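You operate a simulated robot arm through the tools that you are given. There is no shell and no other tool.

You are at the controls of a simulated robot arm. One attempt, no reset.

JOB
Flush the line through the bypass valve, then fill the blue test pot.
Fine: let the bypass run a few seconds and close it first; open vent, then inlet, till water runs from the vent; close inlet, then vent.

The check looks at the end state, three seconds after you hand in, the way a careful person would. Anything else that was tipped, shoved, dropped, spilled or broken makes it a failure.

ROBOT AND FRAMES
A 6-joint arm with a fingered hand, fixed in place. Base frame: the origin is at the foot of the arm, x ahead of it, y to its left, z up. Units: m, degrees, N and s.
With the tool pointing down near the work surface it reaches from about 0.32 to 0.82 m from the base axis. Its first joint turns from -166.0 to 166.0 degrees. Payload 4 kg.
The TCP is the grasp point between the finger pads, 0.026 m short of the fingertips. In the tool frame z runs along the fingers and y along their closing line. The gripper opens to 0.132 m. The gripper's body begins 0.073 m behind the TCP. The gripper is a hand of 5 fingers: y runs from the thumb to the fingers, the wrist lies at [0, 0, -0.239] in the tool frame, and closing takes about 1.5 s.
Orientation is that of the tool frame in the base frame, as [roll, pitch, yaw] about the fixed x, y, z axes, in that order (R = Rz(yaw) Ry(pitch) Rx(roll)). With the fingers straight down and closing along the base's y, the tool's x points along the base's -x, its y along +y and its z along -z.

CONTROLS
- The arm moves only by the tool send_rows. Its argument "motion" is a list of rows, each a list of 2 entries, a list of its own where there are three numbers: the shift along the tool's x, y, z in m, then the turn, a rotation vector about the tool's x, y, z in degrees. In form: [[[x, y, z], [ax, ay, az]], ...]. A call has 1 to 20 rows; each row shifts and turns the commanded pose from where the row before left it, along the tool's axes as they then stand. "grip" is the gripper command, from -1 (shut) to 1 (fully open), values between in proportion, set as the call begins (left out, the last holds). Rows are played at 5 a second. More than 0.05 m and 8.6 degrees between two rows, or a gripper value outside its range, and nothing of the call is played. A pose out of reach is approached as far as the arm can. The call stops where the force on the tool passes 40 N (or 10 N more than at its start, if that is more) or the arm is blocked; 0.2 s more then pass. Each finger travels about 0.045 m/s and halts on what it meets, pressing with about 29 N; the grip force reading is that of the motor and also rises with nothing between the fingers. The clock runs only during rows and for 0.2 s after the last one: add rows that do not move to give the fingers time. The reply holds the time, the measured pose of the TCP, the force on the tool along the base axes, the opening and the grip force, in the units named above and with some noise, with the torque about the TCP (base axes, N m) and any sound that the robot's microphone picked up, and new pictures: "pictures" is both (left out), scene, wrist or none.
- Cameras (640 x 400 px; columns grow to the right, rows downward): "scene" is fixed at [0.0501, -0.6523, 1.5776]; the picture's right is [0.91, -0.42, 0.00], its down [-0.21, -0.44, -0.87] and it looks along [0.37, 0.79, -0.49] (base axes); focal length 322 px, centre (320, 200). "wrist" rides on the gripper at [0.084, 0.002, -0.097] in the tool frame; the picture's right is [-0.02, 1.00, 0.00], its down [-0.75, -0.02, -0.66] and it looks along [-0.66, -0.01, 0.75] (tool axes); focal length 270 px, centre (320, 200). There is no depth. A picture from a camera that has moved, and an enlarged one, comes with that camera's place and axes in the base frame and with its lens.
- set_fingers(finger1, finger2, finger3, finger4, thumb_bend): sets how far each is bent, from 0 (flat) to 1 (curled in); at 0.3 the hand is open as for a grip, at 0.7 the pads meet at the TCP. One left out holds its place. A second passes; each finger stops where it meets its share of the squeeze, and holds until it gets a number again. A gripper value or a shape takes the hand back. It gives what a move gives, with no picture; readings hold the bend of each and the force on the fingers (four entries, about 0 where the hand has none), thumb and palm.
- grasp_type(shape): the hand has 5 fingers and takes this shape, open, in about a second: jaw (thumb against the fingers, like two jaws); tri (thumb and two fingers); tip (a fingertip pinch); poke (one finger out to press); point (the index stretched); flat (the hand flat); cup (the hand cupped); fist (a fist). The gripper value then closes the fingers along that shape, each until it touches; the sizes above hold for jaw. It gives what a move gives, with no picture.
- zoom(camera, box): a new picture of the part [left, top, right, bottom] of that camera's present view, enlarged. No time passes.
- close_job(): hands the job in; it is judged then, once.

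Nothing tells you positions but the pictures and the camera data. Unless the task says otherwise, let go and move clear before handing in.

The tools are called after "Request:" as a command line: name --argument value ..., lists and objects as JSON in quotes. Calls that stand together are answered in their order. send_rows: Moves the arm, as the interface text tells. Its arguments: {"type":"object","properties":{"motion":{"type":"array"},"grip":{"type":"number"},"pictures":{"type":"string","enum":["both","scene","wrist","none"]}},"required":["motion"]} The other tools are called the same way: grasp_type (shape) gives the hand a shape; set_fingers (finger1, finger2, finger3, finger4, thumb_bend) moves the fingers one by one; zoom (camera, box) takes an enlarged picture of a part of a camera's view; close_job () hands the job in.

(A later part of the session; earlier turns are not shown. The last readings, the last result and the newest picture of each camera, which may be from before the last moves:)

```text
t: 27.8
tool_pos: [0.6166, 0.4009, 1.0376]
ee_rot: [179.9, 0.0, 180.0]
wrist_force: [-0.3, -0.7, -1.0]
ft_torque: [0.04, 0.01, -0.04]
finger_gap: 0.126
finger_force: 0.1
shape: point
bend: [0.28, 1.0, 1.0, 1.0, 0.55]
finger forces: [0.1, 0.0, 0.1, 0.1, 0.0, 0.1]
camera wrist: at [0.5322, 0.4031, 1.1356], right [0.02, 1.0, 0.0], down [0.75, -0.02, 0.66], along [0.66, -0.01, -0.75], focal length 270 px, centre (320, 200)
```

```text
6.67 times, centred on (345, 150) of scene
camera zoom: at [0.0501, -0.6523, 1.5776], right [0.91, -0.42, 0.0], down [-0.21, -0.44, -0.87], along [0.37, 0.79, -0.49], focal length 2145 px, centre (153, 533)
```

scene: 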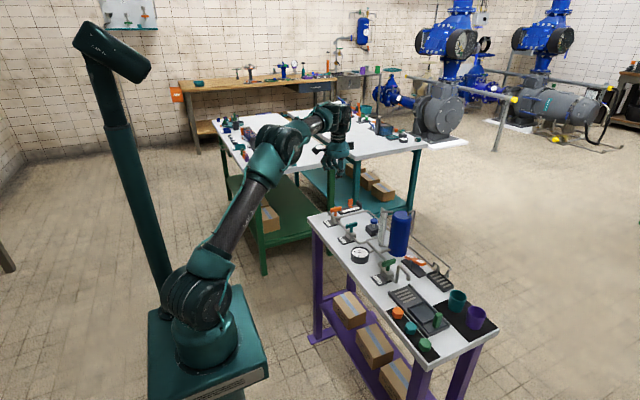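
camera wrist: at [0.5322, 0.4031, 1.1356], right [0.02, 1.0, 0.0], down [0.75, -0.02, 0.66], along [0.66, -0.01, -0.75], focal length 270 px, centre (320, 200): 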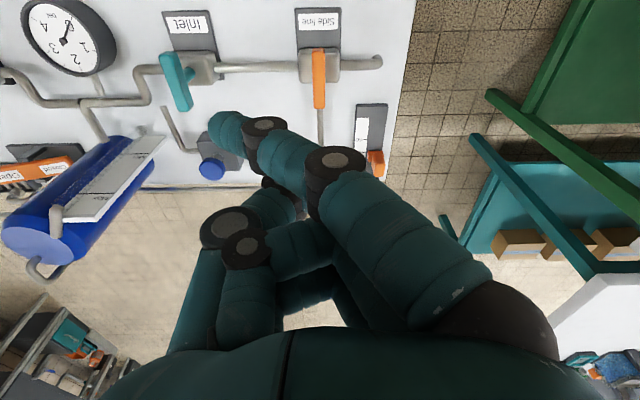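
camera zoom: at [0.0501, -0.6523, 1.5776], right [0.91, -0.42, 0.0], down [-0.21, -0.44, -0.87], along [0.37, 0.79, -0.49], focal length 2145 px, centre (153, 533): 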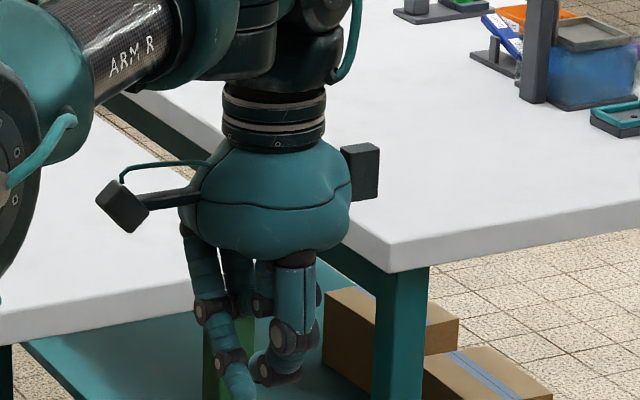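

In the poke shape the thumb is the finger that sticks out, near the TCP line, with the other four curled up. That suits the rocker. I'll switch back to it, rise, turn the hand to yaw -90 so the knuckles face away from the pot, and hover over the rocker's "Open" end.

Request:
grasp_type --shape "poke"

Request:
send_rows --motion '[[[0, 0, -0.02], [0, 0, -7.5]], [[0, 0, -0.02], [0, 0, -7.5]], [[0, 0, -0.01], [0, 0, -7.5]], [[0, 0, 0], [0, 0, -7.5]], [[0, 0, 0], [0, 0, -7.5]], [[0, 0, 0], [0, 0, -7.5]], [[0, 0, 0], [0, 0, -7.5]], [[0, 0, 0], [0, 0, -7.5]], [[0, 0, 0], [0, 0, -7.5]], [[0, 0, 0], [0, 0, -7.5]], [[0, 0, 0], [0, 0, -7.5]], [[0, 0, 0], [0, 0, -7.5]], [[0, 0, 0], [0, 0, 0]]]' --pictures "both"

Request:
zoom --camera "scene" --box '[310, 90, 380, 180]'

```text
t: 28.7
tool_pos: [0.6161, 0.4006, 1.0386]
ee_rot: [179.9, 0.0, -180.0]
wrist_force: [0.2, 0.2, 0.1]
ft_torque: [0.03, -0.01, 0.0]
finger_gap: 0.0
finger_force: 0.0
shape: poke
bend: [1.0, 1.0, 1.0, 1.0, 0.47]
finger forces: [0.1, 0.1, 0.0, 0.0, 0.0, 0.0]
```

```text
t: 31.5
tool_pos: [0.6161, 0.4011, 1.0891]
ee_rot: [-179.9, 0.0, -89.9]
wrist_force: [-0.5, -0.2, -0.4]
ft_torque: [-0.01, -0.02, -0.01]
finger_gap: 0.0
finger_force: 0.2
shape: poke
bend: [1.0, 1.0, 1.0, 1.0, 0.47]
finger forces: [0.0, 0.1, 0.0, 0.0, 0.0, 0.1]
camera wrist: at [0.6145, 0.317, 1.1859], right [-1.0, 0.02, 0.0], down [0.01, 0.75, 0.66], along [0.01, 0.66, -0.75], focal length 270 px, centre (320, 200)
```

scene: 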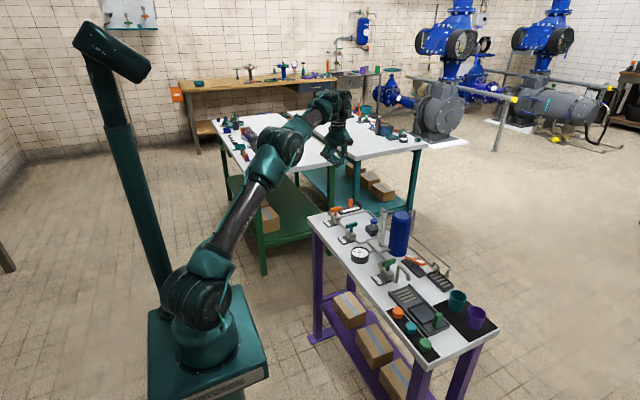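
wrist: 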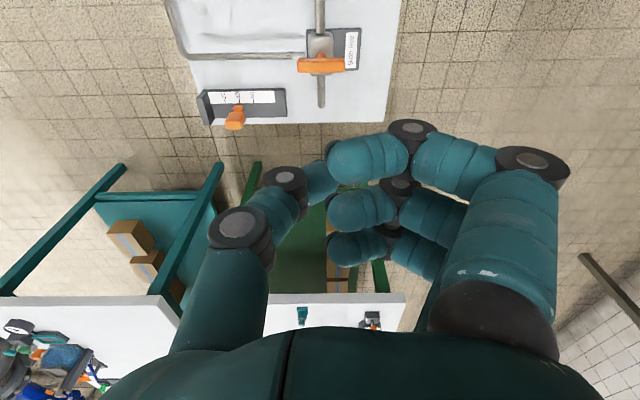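

```text
4.44 times, centred on (345, 135) of scene
camera zoom: at [0.0501, -0.6523, 1.5776], right [0.91, -0.42, 0.0], down [-0.21, -0.44, -0.87], along [0.37, 0.79, -0.49], focal length 1430 px, centre (209, 489)
```

zoom: 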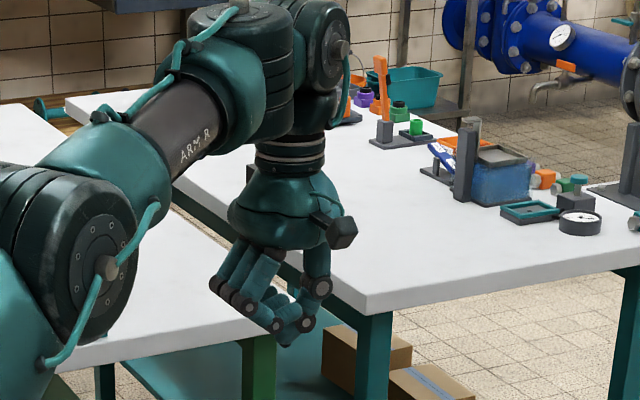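

Request:
zoom --camera "scene" --box '[325, 130, 365, 175]'

Request:
zoom --camera "wrist" --box '[220, 100, 460, 290]'

```text
8.89 times, centred on (345, 152) of scene
camera zoom: at [0.0501, -0.6523, 1.5776], right [0.91, -0.42, 0.0], down [-0.21, -0.44, -0.87], along [0.37, 0.79, -0.49], focal length 2860 px, centre (98, 622)
```

zoom: 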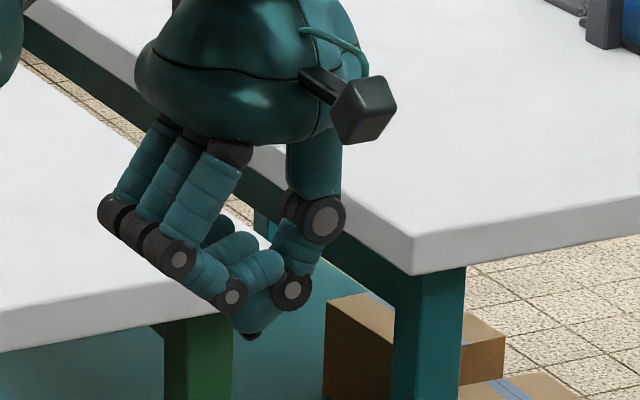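

```text
2.11 times, centred on (340, 195) of wrist
camera zoom: at [0.6145, 0.317, 1.1859], right [-1.0, 0.02, 0.0], down [0.01, 0.75, 0.66], along [0.01, 0.66, -0.75], focal length 569 px, centre (278, 210)
```

zoom: 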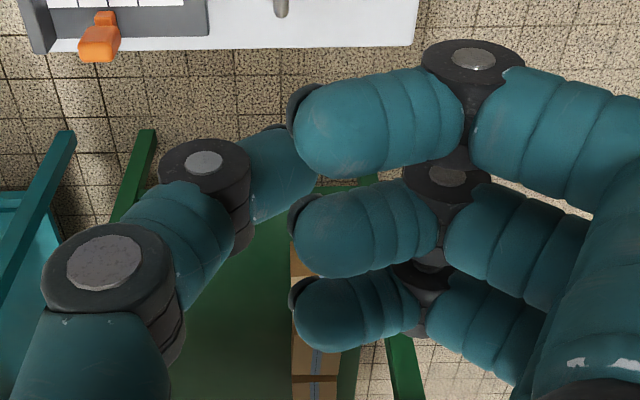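

The poke tip is hidden behind the index, so I can't locate it well. I'll try a custom shape instead: index extended, with the other fingers and the thumb curled away, so I can see the tip.

Request:
set_fingers --finger1 0.45 --finger2 1.0 --finger3 1.0 --finger4 1.0

Request:
set_fingers --thumb_bend 1.0

Request:
send_rows --motion '[[[0, 0, 0], [0, 0, 0]], [[0, 0, 0], [0, 0, 0]]]' --pictures "wrist"

Request:
zoom --camera "scene" --box '[325, 130, 365, 175]'

```text
t: 32.5
tool_pos: [0.6165, 0.4022, 1.0887]
ee_rot: [-180.0, 0.0, -89.9]
wrist_force: [0.3, -0.1, 0.2]
ft_torque: [0.0, -0.01, 0.0]
finger_gap: 0.0492
finger_force: 0.0
shape: fingers
bend: [0.45, 0.99, 0.99, 1.0, 0.47]
finger forces: [0.0, 0.0, 0.1, 0.1, 0.1, 0.0]
```

```text
t: 33.5
tool_pos: [0.616, 0.4013, 1.0889]
ee_rot: [-180.0, 0.1, -89.9]
wrist_force: [0.1, 0.2, -1.0]
ft_torque: [0.0, -0.02, -0.01]
finger_gap: 0.0435
finger_force: 0.0
shape: fingers
bend: [0.45, 1.0, 1.0, 1.0, 0.88]
finger forces: [0.0, 0.1, 0.0, 0.0, 0.1, 0.0]
```

```text
t: 34.1
tool_pos: [0.6157, 0.4004, 1.0903]
ee_rot: [179.9, 0.0, -90.0]
wrist_force: [0.4, -0.3, 0.0]
ft_torque: [-0.02, 0.0, 0.03]
finger_gap: 0.0432
finger_force: 0.2
shape: fingers
bend: [0.45, 1.0, 1.0, 1.0, 0.88]
finger forces: [0.1, 0.0, 0.0, 0.1, 0.0, 0.0]
camera wrist: at [0.6143, 0.317, 1.1859], right [-1.0, 0.02, 0.0], down [0.02, 0.75, 0.66], along [0.01, 0.66, -0.75], focal length 270 px, centre (320, 200)
```

wrist: 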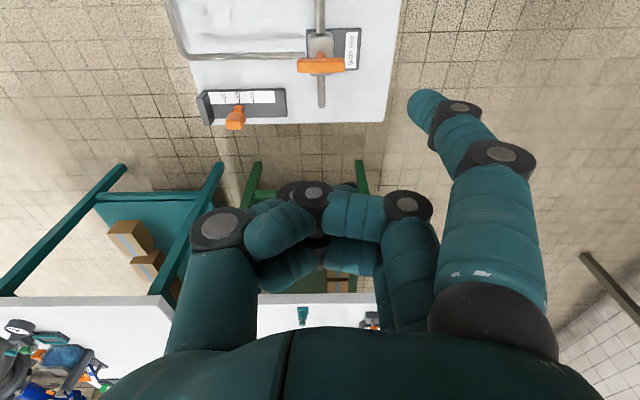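

```text
8.89 times, centred on (345, 152) of scene
camera zoom: at [0.0501, -0.6523, 1.5776], right [0.91, -0.42, 0.0], down [-0.21, -0.44, -0.87], along [0.37, 0.79, -0.49], focal length 2860 px, centre (98, 622)
```

zoom: 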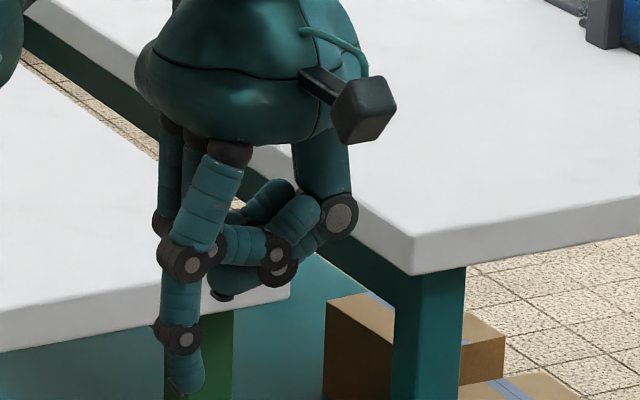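

The index is now clearly the lowest point, at about (0.035, 0.047, 0.034) in tool coordinates, with everything else well above it. I'll turn back to yaw 180 and move so the index hovers over the rocker's "Open" end.

Request:
send_rows --motion '[[[0, 0, 0], [0, 0, 7.5]], [[0, 0, 0], [0, 0, 7.5]], [[0, 0, 0], [0, 0, 7.5]], [[0, 0, 0], [0, 0, 7.5]], [[0, 0, 0], [0, 0, 7.5]], [[0, 0, 0], [0, 0, 7.5]], [[0, 0, 0], [0, 0, 7.5]], [[0, 0, 0], [0, 0, 7.5]], [[0, 0, 0], [0, 0, 7.5]], [[0, 0, 0], [0, 0, 7.5]], [[0, 0, 0], [0, 0, 7.5]], [[0, 0, 0], [0, 0, 7.5]], [[0, 0, 0], [0, 0, 0]]]' --pictures "none"

Request:
send_rows --motion '[[[-0.0158, -0.04615, 0], [0, 0, 0]], [[-0.0158, -0.04615, 0], [0, 0, 0]], [[-0.0158, -0.04615, 0], [0, 0, 0]], [[-0.0158, -0.04615, 0], [0, 0, 0]], [[-0.0158, -0.04615, 0], [0, 0, 0]], [[-0.0158, -0.04615, 0], [0, 0, 0]], [[-0.0158, -0.04615, 0], [0, 0, 0]], [[-0.0158, -0.04615, 0], [0, 0, 0]], [[-0.0158, -0.04615, 0], [0, 0, 0]], [[-0.0158, -0.04615, 0], [0, 0, 0]], [[0, 0, 0], [0, 0, 0]]]' --pictures "both"

Request:
zoom --camera "scene" --box '[370, 160, 470, 290]'

```text
t: 36.9
tool_pos: [0.6161, 0.4011, 1.0888]
ee_rot: [180.0, 0.0, 179.9]
wrist_force: [-0.3, -0.5, -0.1]
ft_torque: [0.01, 0.01, 0.01]
finger_gap: 0.0435
finger_force: 0.1
shape: fingers
bend: [0.45, 1.0, 1.0, 1.0, 0.88]
finger forces: [0.1, 0.1, 0.0, 0.0, 0.1, 0.1]
```

```text
t: 39.3
tool_pos: [0.7579, -0.0493, 1.0835]
ee_rot: [180.0, -0.1, -180.0]
wrist_force: [-1.0, 0.3, 0.9]
ft_torque: [0.01, 0.02, 0.0]
finger_gap: 0.0437
finger_force: 0.0
shape: fingers
bend: [0.45, 1.0, 1.0, 1.0, 0.88]
finger forces: [0.0, 0.0, 0.0, 0.1, 0.0, 0.0]
out of reach, approached as far as the arm can: row 10
camera wrist: at [0.6745, -0.0473, 1.1798], right [0.02, 1.0, 0.0], down [0.75, -0.02, 0.66], along [0.66, -0.01, -0.75], focal length 270 px, centre (320, 200)
```

scene: 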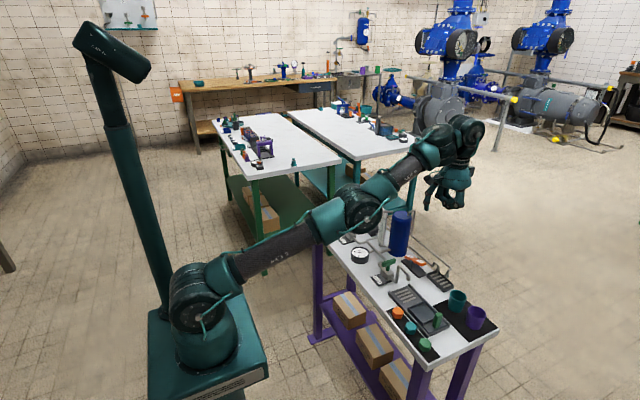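
wrist: 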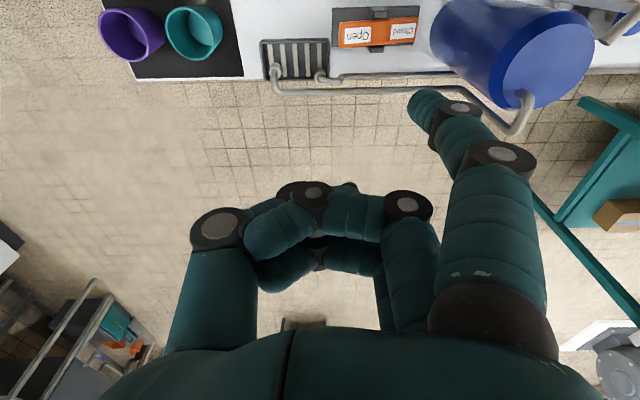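

```text
3.08 times, centred on (420, 225) of scene
camera zoom: at [0.0501, -0.6523, 1.5776], right [0.91, -0.42, 0.0], down [-0.21, -0.44, -0.87], along [0.37, 0.79, -0.49], focal length 990 px, centre (12, 123)
```

zoom: 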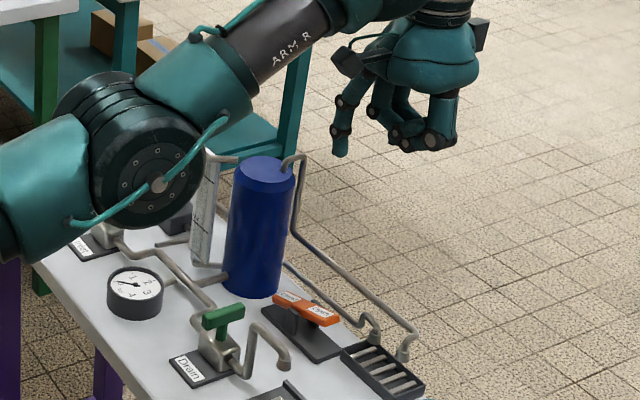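

The arm is at its reach limit at this height. Lowering brings it back within range, so I'm descending to hover above the rocker.

Request:
send_rows --motion '[[[0, 0, 0.03], [0, 0, 0]], [[0, 0, 0.03], [0, 0, 0]], [[0, 0, 0.03], [0, 0, 0]], [[0, 0, 0.02], [0, 0, 0]], [[0, 0, 0], [0, 0, 0]]]' --pictures "both"

Request:
zoom --camera "scene" --box '[380, 190, 460, 290]'

Request:
zoom --camera "wrist" --box '[240, 0, 500, 170]'

```text
t: 40.5
tool_pos: [0.7595, -0.0473, 0.9743]
ee_rot: [180.0, -0.1, -179.9]
wrist_force: [-0.2, 1.1, -0.1]
ft_torque: [-0.01, 0.02, -0.02]
finger_gap: 0.0434
finger_force: 0.0
shape: fingers
bend: [0.45, 1.0, 1.0, 1.0, 0.88]
finger forces: [0.0, 0.0, 0.0, 0.0, 0.0, 0.1]
camera wrist: at [0.6749, -0.0459, 1.0703], right [0.02, 1.0, 0.0], down [0.75, -0.02, 0.66], along [0.66, -0.01, -0.75], focal length 270 px, centre (320, 200)
```

scene: 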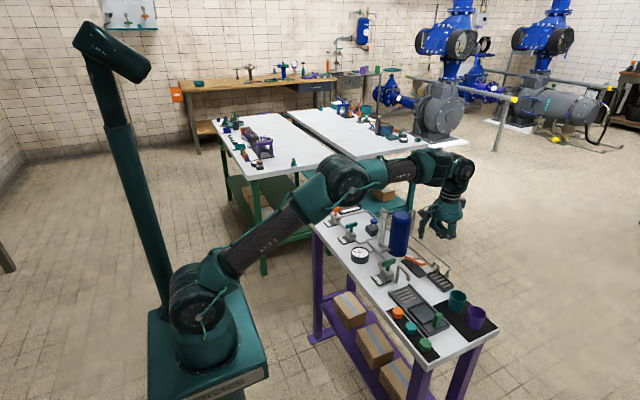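
wrist: 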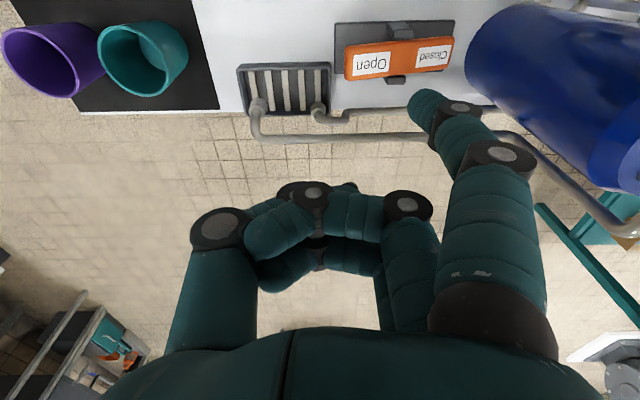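

```text
4.00 times, centred on (420, 240) of scene
camera zoom: at [0.0501, -0.6523, 1.5776], right [0.91, -0.42, 0.0], down [-0.21, -0.44, -0.87], along [0.37, 0.79, -0.49], focal length 1287 px, centre (-80, 40)
```

zoom: 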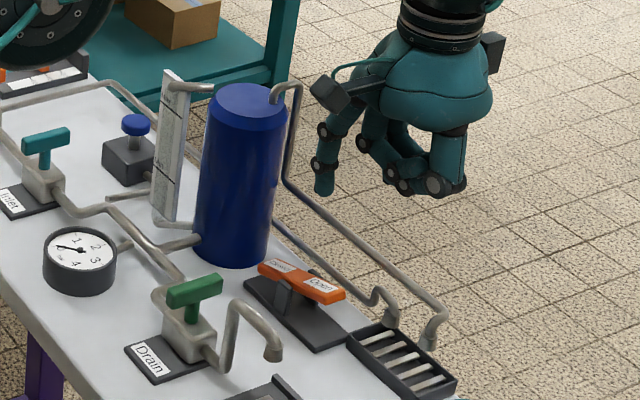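

```text
2.35 times, centred on (370, 85) of wrist
camera zoom: at [0.6749, -0.0459, 1.0703], right [0.02, 1.0, 0.0], down [0.75, -0.02, 0.66], along [0.66, -0.01, -0.75], focal length 636 px, centre (202, 471)
```

zoom: 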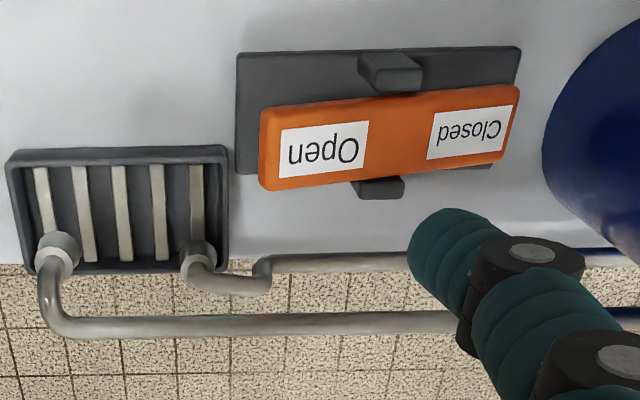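

The vent pipe (x≈0.79, z≈0.86) and its arch sit close under the curled fingers. I'll tilt the hand about 20° on two axes so the index is clearly the lowest point, then check alignment.

Request:
send_rows --motion '[[[0, 0, 0], [6.6667, 0, 0]], [[0, 0, 0], [6.6667, 0, 0]], [[0, 0, 0], [6.6667, 0, 0]], [[0, 0, 0], [0, -6.6667, 0]], [[0, 0, 0], [0, -6.6667, 0]], [[0, 0, 0], [0, -6.6667, 0]], [[0, 0, 0], [0, 0, 0]]]' --pictures "both"

Request:
zoom --camera "scene" --box '[370, 190, 460, 290]'

Request:
zoom --camera "wrist" --box '[200, 0, 500, 200]'

```text
t: 42.1
tool_pos: [0.7255, -0.0009, 0.9543]
ee_rot: [-158.8, 18.8, -172.8]
wrist_force: [0.2, 0.0, -0.4]
ft_torque: [-0.04, -0.01, -0.01]
finger_gap: 0.0436
finger_force: 0.0
shape: fingers
bend: [0.45, 1.0, 1.0, 1.0, 0.88]
finger forces: [0.0, 0.0, 0.0, 0.1, 0.1, 0.0]
out of reach, approached as far as the arm can: row 1, 2, 3
camera wrist: at [0.6128, 0.0221, 1.0117], right [0.02, 0.94, -0.33], down [0.48, 0.28, 0.83], along [0.88, -0.18, -0.45], focal length 270 px, centre (320, 200)
```

scene: 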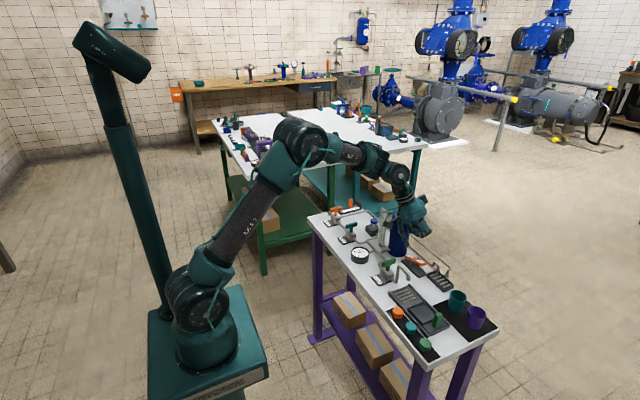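
wrist: 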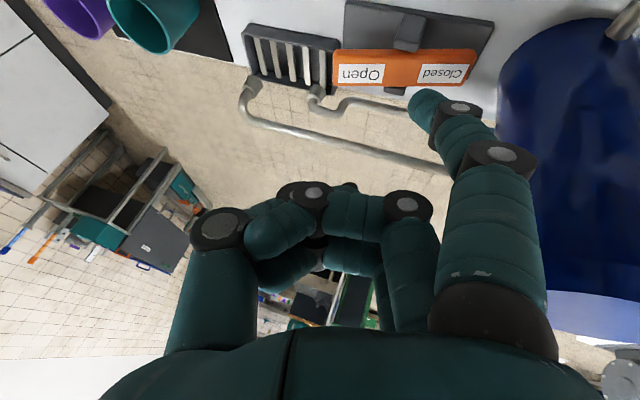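

```text
4.00 times, centred on (415, 240) of scene
camera zoom: at [0.0501, -0.6523, 1.5776], right [0.91, -0.42, 0.0], down [-0.21, -0.44, -0.87], along [0.37, 0.79, -0.49], focal length 1287 px, centre (-60, 40)
```

zoom: 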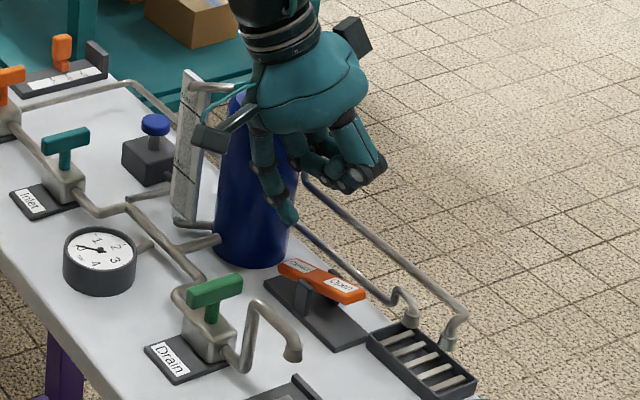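

```text
2.00 times, centred on (350, 100) of wrist
camera zoom: at [0.6128, 0.0221, 1.0117], right [0.02, 0.94, -0.33], down [0.48, 0.28, 0.83], along [0.88, -0.18, -0.45], focal length 541 px, centre (260, 400)
```

zoom: 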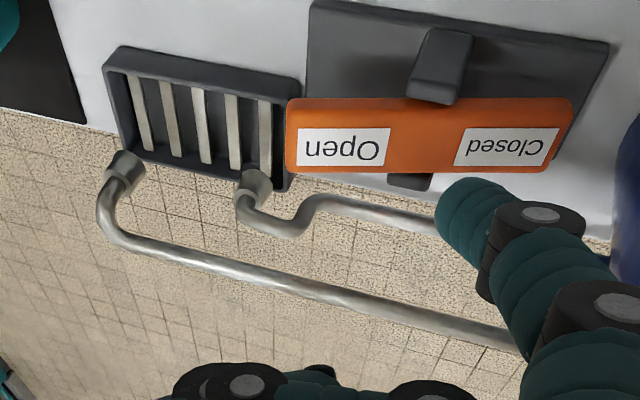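

The tilt drifted the pose a little because of the reach limit, but nothing was touched. The index tip should now be near (0.704, 0.028, 0.897), so I'm shifting it over the "Open" end at (0.734, -0.015).

Request:
send_rows --motion '[[[-0.0115, -0.0201, 0.012], [0, 0, 0]], [[-0.0115, -0.0201, 0.012], [0, 0, 0]], [[0, 0, 0], [0, 0, 0]]]' --pictures "both"

Request:
zoom --camera "scene" --box '[370, 190, 460, 290]'

Request:
zoom --camera "wrist" --box '[250, 0, 550, 200]'

```text
t: 42.9
tool_pos: [0.7551, -0.0444, 0.955]
ee_rot: [-158.8, 18.8, -172.9]
wrist_force: [-0.4, -0.4, -0.1]
ft_torque: [0.0, 0.06, 0.02]
finger_gap: 0.0435
finger_force: 0.1
shape: fingers
bend: [0.45, 1.0, 1.0, 1.0, 0.88]
finger forces: [0.0, 0.0, 0.1, 0.1, 0.1, 0.1]
camera wrist: at [0.6429, -0.0206, 1.0118], right [0.02, 0.94, -0.34], down [0.48, 0.29, 0.83], along [0.88, -0.18, -0.45], focal length 270 px, centre (320, 200)
```

scene: 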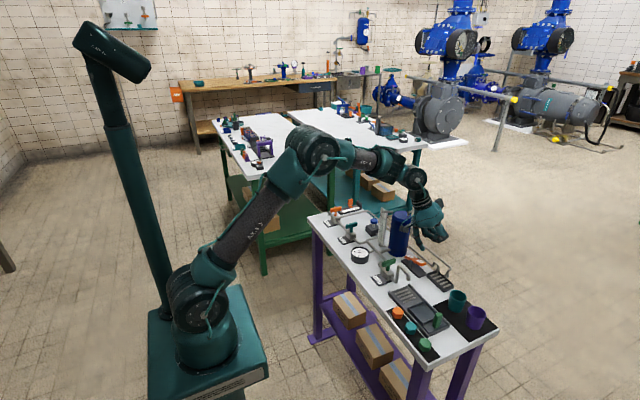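
wrist: 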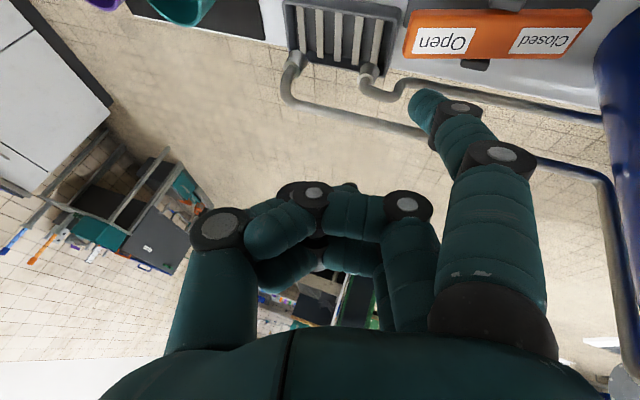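

```text
4.00 times, centred on (415, 240) of scene
camera zoom: at [0.0501, -0.6523, 1.5776], right [0.91, -0.42, 0.0], down [-0.21, -0.44, -0.87], along [0.37, 0.79, -0.49], focal length 1287 px, centre (-60, 40)
```

zoom: 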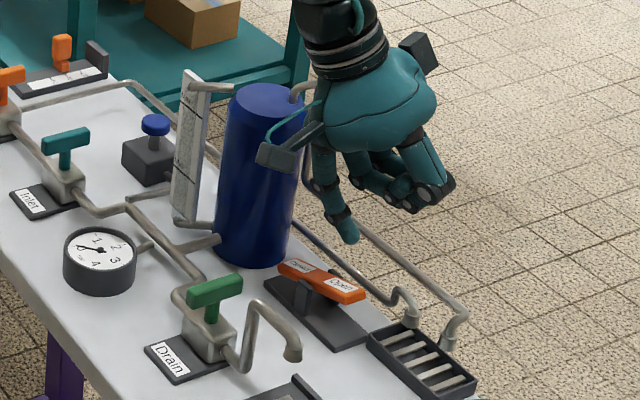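

```text
2.00 times, centred on (400, 100) of wrist
camera zoom: at [0.6429, -0.0206, 1.0118], right [0.02, 0.94, -0.34], down [0.48, 0.29, 0.83], along [0.88, -0.18, -0.45], focal length 541 px, centre (160, 400)
```

zoom: 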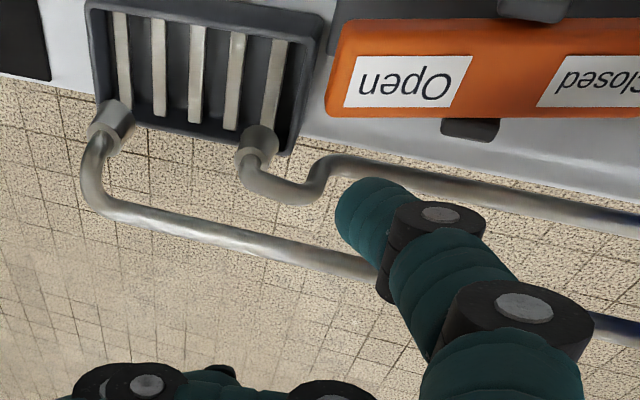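

The tip is about at (0.734, -0.013, 0.897), over the "Open" end. I'm descending vertically towards it.

Request:
send_rows --motion '[[[0.00322, 0.00342, 0.00884], [0, 0, 0]], [[0.00322, 0.00342, 0.00884], [0, 0, 0]], [[0.0016, 0.0017, 0.0044], [0, 0, 0]], [[0.0016, 0.0017, 0.0044], [0, 0, 0]], [[0, 0, 0], [0, 0, 0]]]' --pictures "both"

Request:
zoom --camera "scene" --box '[380, 220, 450, 290]'

Request:
zoom --camera "wrist" --box '[250, 0, 550, 200]'

```text
t: 44.1
tool_pos: [0.7569, -0.0429, 0.9237]
ee_rot: [-158.8, 18.7, -172.9]
wrist_force: [-0.9, -1.0, 0.8]
ft_torque: [-0.01, 0.03, -0.01]
finger_gap: 0.0436
finger_force: 0.0
shape: fingers
bend: [0.45, 1.0, 1.0, 1.0, 0.88]
finger forces: [0.0, 0.1, 0.0, 0.0, 0.0, 0.0]
camera wrist: at [0.6429, -0.0205, 0.9819], right [0.02, 0.94, -0.34], down [0.48, 0.29, 0.83], along [0.88, -0.18, -0.45], focal length 270 px, centre (320, 200)
```

scene: 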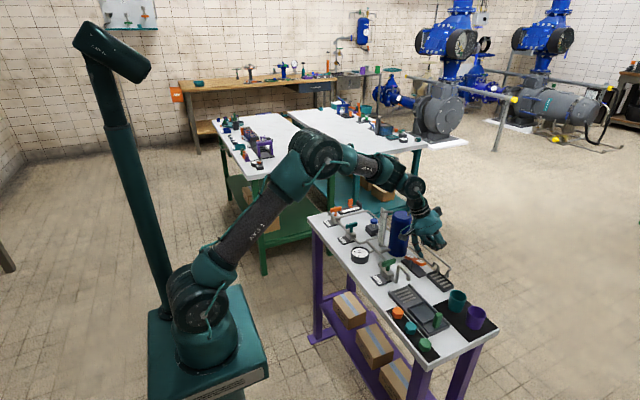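
wrist: 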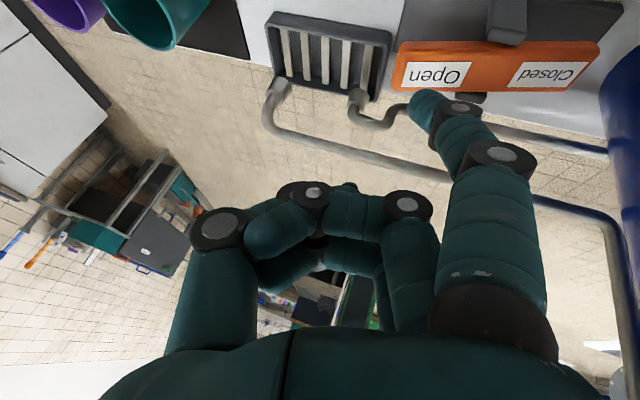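

```text
5.71 times, centred on (415, 255) of scene
camera zoom: at [0.0501, -0.6523, 1.5776], right [0.91, -0.42, 0.0], down [-0.21, -0.44, -0.87], along [0.37, 0.79, -0.49], focal length 1838 px, centre (-223, -114)
```

zoom: 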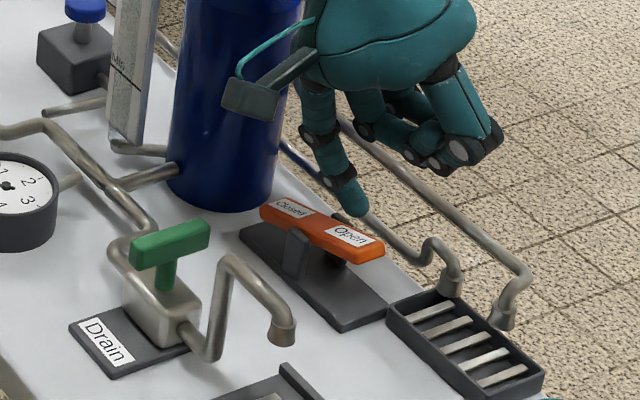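

```text
2.00 times, centred on (400, 100) of wrist
camera zoom: at [0.6429, -0.0205, 0.9819], right [0.02, 0.94, -0.34], down [0.48, 0.29, 0.83], along [0.88, -0.18, -0.45], focal length 541 px, centre (160, 400)
```

zoom: 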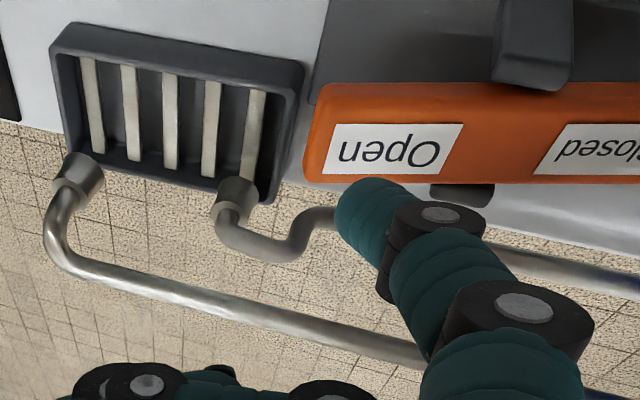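

Request:
send_rows --motion '[[[0.0006, -0.0047, 0.0016], [0, 0, 0]], [[0.0013, 0.00137, 0.00353], [0, 0, 0]], [[0.0013, 0.00137, 0.00353], [0, 0, 0]], [[0.0013, 0.00137, 0.00353], [0, 0, 0]], [[0.0013, 0.00137, 0.00353], [0, 0, 0]], [[0, 0, 0], [0, 0, 0]]]' --pictures "none"

Request:
zoom --camera "scene" --box '[380, 220, 450, 290]'

Request:
zoom --camera "wrist" --box '[250, 0, 550, 200]'

```text
t: 45.5
tool_pos: [0.7542, -0.0485, 0.9086]
ee_rot: [-158.8, 18.9, -172.9]
wrist_force: [0.2, 0.9, 2.1]
ft_torque: [0.09, 0.01, 0.0]
finger_gap: 0.0434
finger_force: 1.4
shape: fingers
bend: [0.46, 1.0, 1.0, 1.0, 0.88]
finger forces: [1.8, 0.1, 0.0, 0.0, 0.1, 0.0]
```

```text
5.71 times, centred on (415, 255) of scene
camera zoom: at [0.0501, -0.6523, 1.5776], right [0.91, -0.42, 0.0], down [-0.21, -0.44, -0.87], along [0.37, 0.79, -0.49], focal length 1838 px, centre (-223, -114)
```

zoom: 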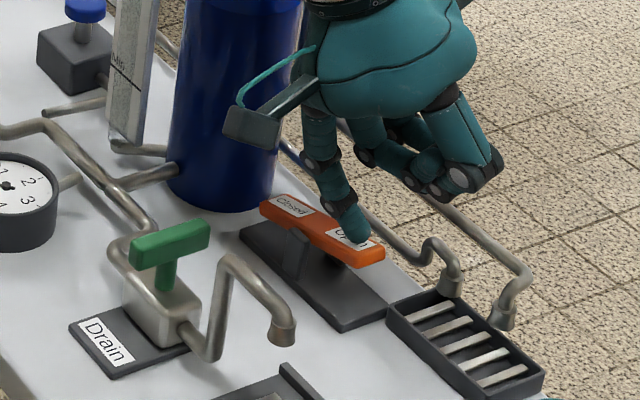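

```text
2.00 times, centred on (400, 100) of wrist
camera zoom: at [0.6425, -0.0251, 0.9662], right [0.02, 0.94, -0.34], down [0.48, 0.28, 0.83], along [0.88, -0.18, -0.45], focal length 541 px, centre (160, 400)
```

zoom: 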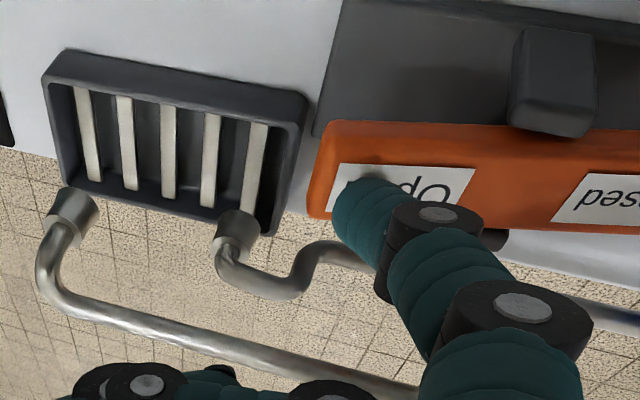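

The finger has touched the "Open" end, reading 1.8 N. I'm pressing on in small steps.

Request:
send_rows --motion '[[[0.0013, 0.00137, 0.00353], [0, 0, 0]], [[0.0013, 0.00137, 0.00353], [0, 0, 0]], [[0.0013, 0.00137, 0.00353], [0, 0, 0]], [[0, 0, 0], [0, 0, 0]]]' --pictures "none"

Request:
zoom --camera "scene" --box '[380, 220, 450, 290]'

```text
t: 46.5
tool_pos: [0.7546, -0.049, 0.8949]
ee_rot: [-158.8, 18.7, -172.9]
wrist_force: [0.3, -1.0, 0.9]
ft_torque: [0.0, 0.05, 0.02]
finger_gap: 0.0424
finger_force: 0.2
shape: fingers
bend: [0.46, 1.0, 1.0, 1.0, 0.88]
finger forces: [0.9, 0.1, 0.0, 0.1, 0.0, 0.0]
```

```text
5.71 times, centred on (415, 255) of scene
camera zoom: at [0.0501, -0.6523, 1.5776], right [0.91, -0.42, 0.0], down [-0.21, -0.44, -0.87], along [0.37, 0.79, -0.49], focal length 1838 px, centre (-223, -114)
```

zoom: 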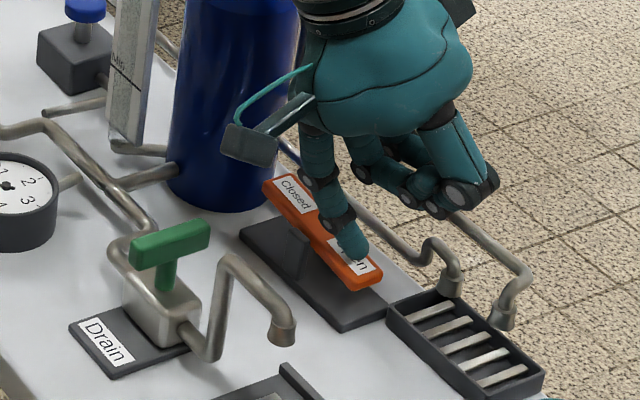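

The rocker has tipped over, with the "Closed" end now raised. I'll press a touch more to make sure it's seated.

Request:
send_rows --motion '[[[0.00097, 0.00103, 0.00265], [0, 0, 0]], [[0.00097, 0.00103, 0.00265], [0, 0, 0]], [[0, 0, 0], [0, 0, 0]]]' --pictures "none"

Request:
zoom --camera "scene" --box '[380, 220, 450, 290]'

```text
t: 47.3
tool_pos: [0.7556, -0.0483, 0.8902]
ee_rot: [-159.0, 18.8, -172.9]
wrist_force: [-0.9, -0.5, 4.1]
ft_torque: [0.14, 0.15, 0.06]
finger_gap: 0.0424
finger_force: 2.3
shape: fingers
bend: [0.46, 1.0, 1.0, 1.0, 0.88]
finger forces: [4.3, 0.0, 0.1, 0.0, 0.0, 0.0]
```

```text
5.71 times, centred on (415, 255) of scene
camera zoom: at [0.0501, -0.6523, 1.5776], right [0.91, -0.42, 0.0], down [-0.21, -0.44, -0.87], along [0.37, 0.79, -0.49], focal length 1838 px, centre (-223, -114)
```

zoom: 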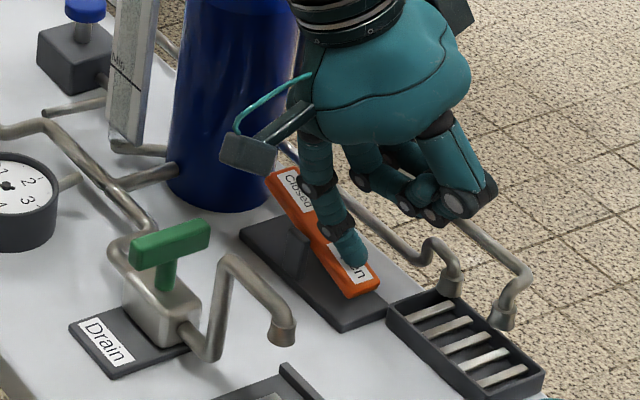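

Request:
send_rows --motion '[[[0.00097, 0.00103, 0.00265], [0, 0, 0]], [[0.00065, 0.00068, 0.00177], [0, 0, 0]], [[0, 0, 0], [0, 0, 0]]]' --pictures "none"

Request:
zoom --camera "scene" --box '[380, 220, 450, 290]'

```text
t: 48.1
tool_pos: [0.7553, -0.0478, 0.8853]
ee_rot: [-158.8, 18.9, -172.8]
wrist_force: [1.3, 0.3, 14.6]
ft_torque: [0.38, 0.26, -0.08]
finger_gap: 0.0384
finger_force: 6.7
shape: fingers
bend: [0.52, 1.0, 1.0, 1.0, 0.88]
finger forces: [13.2, 0.0, 0.1, 0.0, 0.0, 0.0]
```

```text
5.71 times, centred on (415, 255) of scene
camera zoom: at [0.0501, -0.6523, 1.5776], right [0.91, -0.42, 0.0], down [-0.21, -0.44, -0.87], along [0.37, 0.79, -0.49], focal length 1838 px, centre (-223, -114)
```

zoom: 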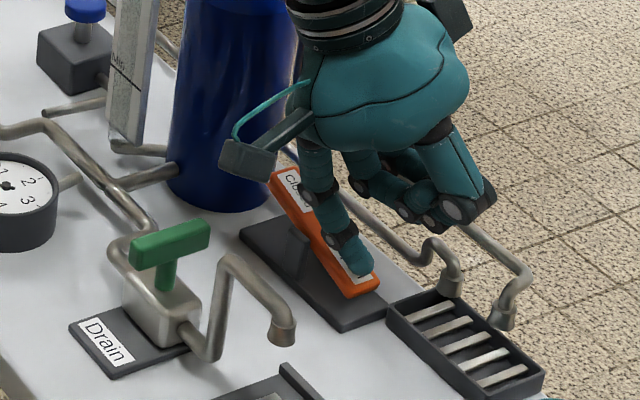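

The rocker is against its stop at 14.6 N. I'm lifting off, retracting towards the robot and removing the tilt.

Request:
send_rows --motion '[[[-0.0064, -0.0068, -0.0177], [0, 0, 0]], [[-0.0096, -0.0103, -0.0265], [0, 0, 0]], [[-0.0096, -0.0103, -0.0265], [0, 0, 0]], [[-0.0096, -0.0103, -0.0265], [0, 0, 0]], [[-0.0096, -0.0103, -0.0265], [0, 0, 0]], [[0.0329, 0, -0.012], [0, 0, 0]], [[0.0329, 0, -0.012], [0, 0, 0]], [[0.0329, 0, -0.012], [0, 0, 0]], [[0.0329, 0, -0.012], [0, 0, 0]], [[0, 0, 0], [0, 6.6667, 0]], [[0, 0, 0], [0, 6.6667, 0]], [[0, 0, 0], [0, 6.6667, 0]], [[0, 0, 0], [-6.6667, 0, 0]], [[0, 0, 0], [-6.6667, 0, 0]], [[0, 0, 0], [-6.6667, 0, 0]], [[0, 0, 0], [0, 0, 0]]]' --pictures "both"

Request:
zoom --camera "scene" --box '[380, 220, 450, 290]'

```text
t: 51.5
tool_pos: [0.6139, -0.0491, 1.026]
ee_rot: [179.9, 0.0, -180.0]
wrist_force: [0.1, 0.1, -0.9]
ft_torque: [0.01, 0.02, 0.0]
finger_gap: 0.0434
finger_force: 0.0
shape: fingers
bend: [0.45, 1.0, 1.0, 1.0, 0.88]
finger forces: [0.1, 0.0, 0.0, 0.0, 0.1, 0.0]
camera wrist: at [0.5301, -0.0466, 1.1227], right [0.02, 1.0, 0.0], down [0.75, -0.02, 0.66], along [0.66, -0.01, -0.75], focal length 270 px, centre (320, 200)
```

scene: 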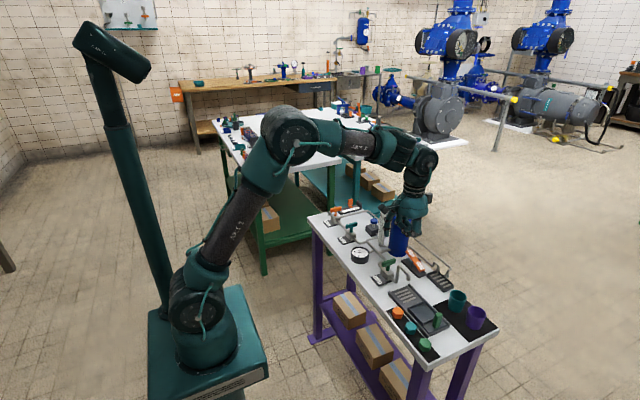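
wrist: 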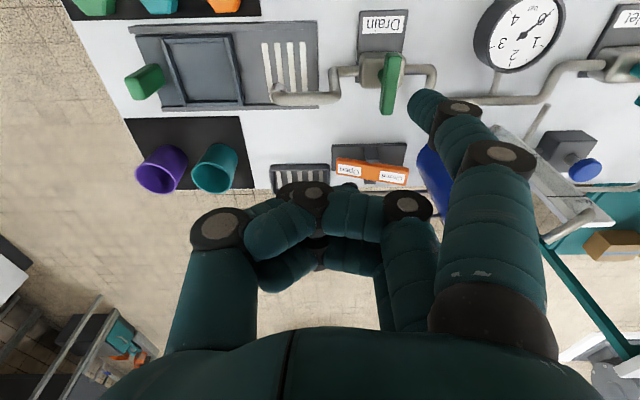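

```text
5.71 times, centred on (415, 255) of scene
camera zoom: at [0.0501, -0.6523, 1.5776], right [0.91, -0.42, 0.0], down [-0.21, -0.44, -0.87], along [0.37, 0.79, -0.49], focal length 1838 px, centre (-223, -114)
```

zoom: 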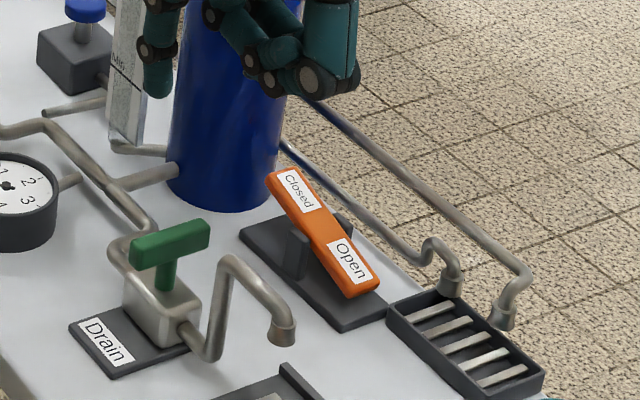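

The rocker now sits with its "Open" end down, so the vent is open. Next is the inlet. I'll go back to the jaw shape and move above the teal handle at about (0.615, 0.266).

Request:
grasp_type --shape "jaw"

Request:
send_rows --motion '[[[0, 0.045, 0], [0, 0, 0]], [[0, 0.045, 0], [0, 0, 0]], [[0, 0.045, 0], [0, 0, 0]], [[0, 0.045, 0], [0, 0, 0]], [[0, 0.045, 0], [0, 0, 0]], [[0, 0.045, 0], [0, 0, 0]], [[-0.001, 0.0445, 0.005], [0, 0, 0]], [[0, 0, 0.02], [0, 0, 0]], [[0, 0, 0], [0, 0, 0]]]' --grip 1 --pictures "both"

Request:
zoom --camera "wrist" --box '[250, 10, 390, 150]'

```text
t: 52.4
tool_pos: [0.6148, -0.0489, 1.0264]
ee_rot: [179.9, 0.0, -180.0]
wrist_force: [0.8, -1.0, -0.3]
ft_torque: [-0.02, 0.03, -0.04]
finger_gap: 0.1316
finger_force: 0.1
shape: jaw
bend: [0.3, 0.3, 0.3, 0.3, 0.3]
finger forces: [0.0, 0.0, 0.0, 0.0, 0.0, 0.0]
```

```text
t: 54.4
tool_pos: [0.6167, 0.2674, 1.0004]
ee_rot: [-179.9, 0.0, 180.0]
wrist_force: [-0.2, -0.6, 0.0]
ft_torque: [-0.01, -0.01, 0.0]
finger_gap: 0.1319
finger_force: 0.1
shape: jaw
bend: [0.3, 0.3, 0.3, 0.3, 0.3]
finger forces: [0.0, 0.0, 0.0, 0.1, 0.0, 0.0]
camera wrist: at [0.5313, 0.2686, 1.0973], right [0.02, 1.0, 0.0], down [0.75, -0.02, 0.66], along [0.66, -0.01, -0.75], focal length 270 px, centre (320, 200)
```

scene: 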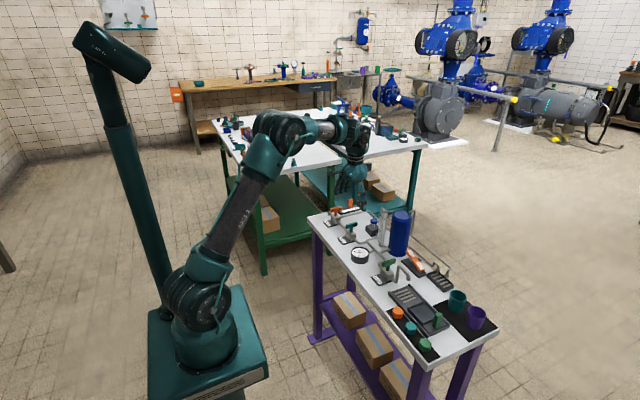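
wrist: 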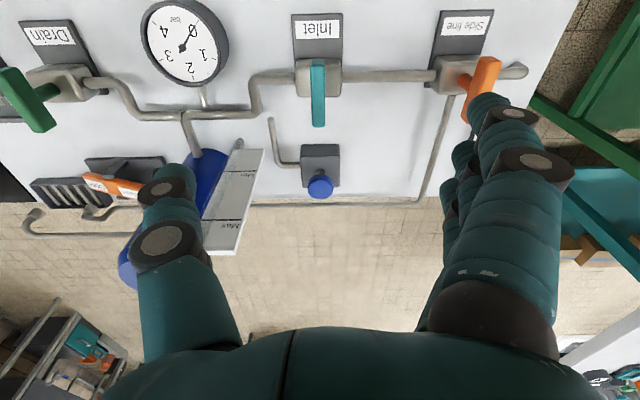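

```text
2.86 times, centred on (320, 80) of wrist
camera zoom: at [0.5313, 0.2686, 1.0973], right [0.02, 1.0, 0.0], down [0.75, -0.02, 0.66], along [0.66, -0.01, -0.75], focal length 772 px, centre (320, 543)
```

zoom: 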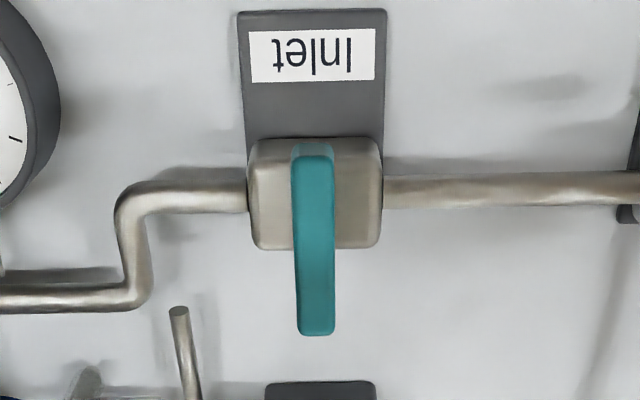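

The bar is centred at (0.6155, 0.2666, 0.869). I'm descending and gripping as before.

Request:
send_rows --motion '[[[0, 0, 0.03], [0, 0, 0]], [[0, 0, 0.03], [0, 0, 0]], [[0, 0, 0.025], [0, 0, 0]], [[0, 0, 0.02], [0, 0, 0]], [[0, -0.001, 0.015], [0, 0, 0]], [[0, 0, 0.011], [0, 0, 0]], [[0, 0, 0], [0, 0, 0]]]' --pictures "wrist"

Request:
zoom --camera "scene" --box '[330, 180, 410, 260]'

```text
t: 56.0
tool_pos: [0.615, 0.2639, 0.8695]
ee_rot: [180.0, 0.0, -180.0]
wrist_force: [-0.7, 0.1, -0.6]
ft_torque: [0.0, 0.01, 0.0]
finger_gap: 0.132
finger_force: 0.1
shape: jaw
bend: [0.3, 0.3, 0.3, 0.3, 0.3]
finger forces: [0.0, 0.1, 0.0, 0.0, 0.0, 0.0]
camera wrist: at [0.5313, 0.2668, 0.9662], right [0.02, 1.0, 0.0], down [0.75, -0.02, 0.66], along [0.66, -0.01, -0.75], focal length 270 px, centre (320, 200)
```

wrist: 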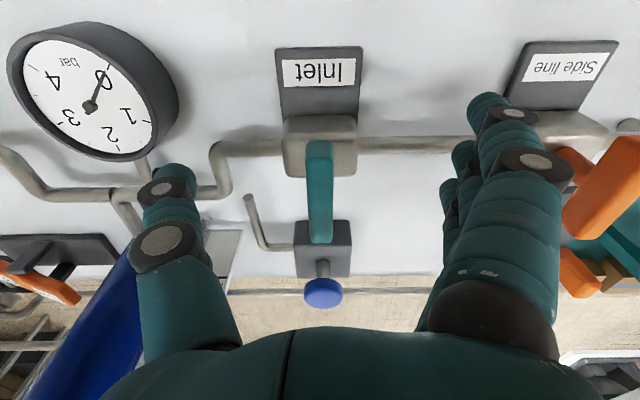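

```text
5.00 times, centred on (370, 220) of scene
camera zoom: at [0.0501, -0.6523, 1.5776], right [0.91, -0.42, 0.0], down [-0.21, -0.44, -0.87], along [0.37, 0.79, -0.49], focal length 1609 px, centre (70, 100)
```

zoom: 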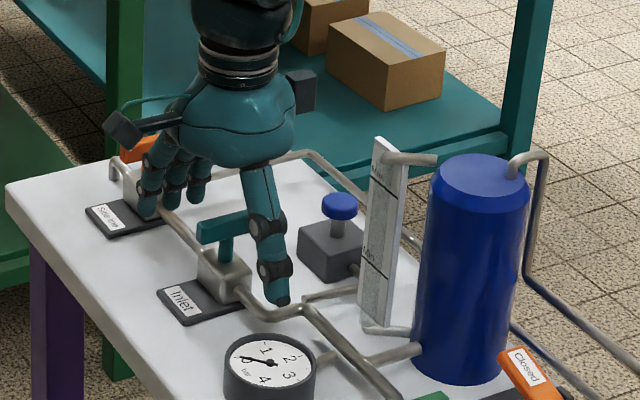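

Request:
send_rows --motion '[[[0, 0, 0], [0, 0, 0]], [[0, 0, 0], [0, 0, 0]], [[0, 0, 0], [0, 0, 0]], [[0, 0, 0], [0, 0, 0]], [[0, 0, 0], [0, 0, 0]], [[0, 0, 0], [0, 0, 0]], [[0, 0, 0], [0, 0, 0]], [[0, 0, 0], [0, 0, 0]], [[0, 0, 0], [0, 0, 0]]]' --grip -1 --pictures "wrist"

Request:
zoom --camera "wrist" --box '[220, 90, 440, 260]'

```text
t: 58.0
tool_pos: [0.6155, 0.2651, 0.8693]
ee_rot: [-179.9, -0.1, 179.9]
wrist_force: [0.5, -8.7, -4.6]
ft_torque: [-0.18, -0.04, 0.05]
finger_gap: 0.0001
finger_force: 29.0
shape: jaw
bend: [0.66, 0.69, 0.69, 0.67, 0.7]
finger forces: [0.9, 6.7, 6.4, 0.1, 24.4, 0.1]
camera wrist: at [0.5314, 0.2659, 0.9659], right [0.02, 1.0, 0.0], down [0.75, -0.02, 0.66], along [0.66, -0.02, -0.75], focal length 270 px, centre (320, 200)
```

wrist: 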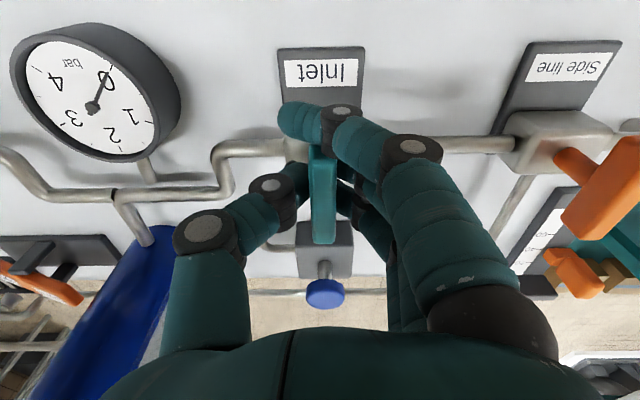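

```text
2.35 times, centred on (330, 175) of wrist
camera zoom: at [0.5314, 0.2659, 0.9659], right [0.02, 1.0, 0.0], down [0.75, -0.02, 0.66], along [0.66, -0.02, -0.75], focal length 636 px, centre (296, 259)
```

zoom: 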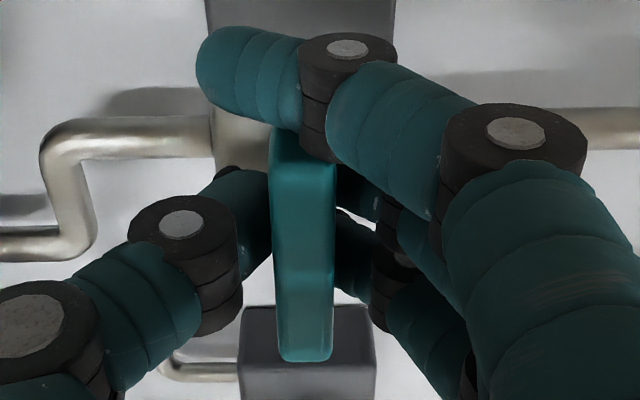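

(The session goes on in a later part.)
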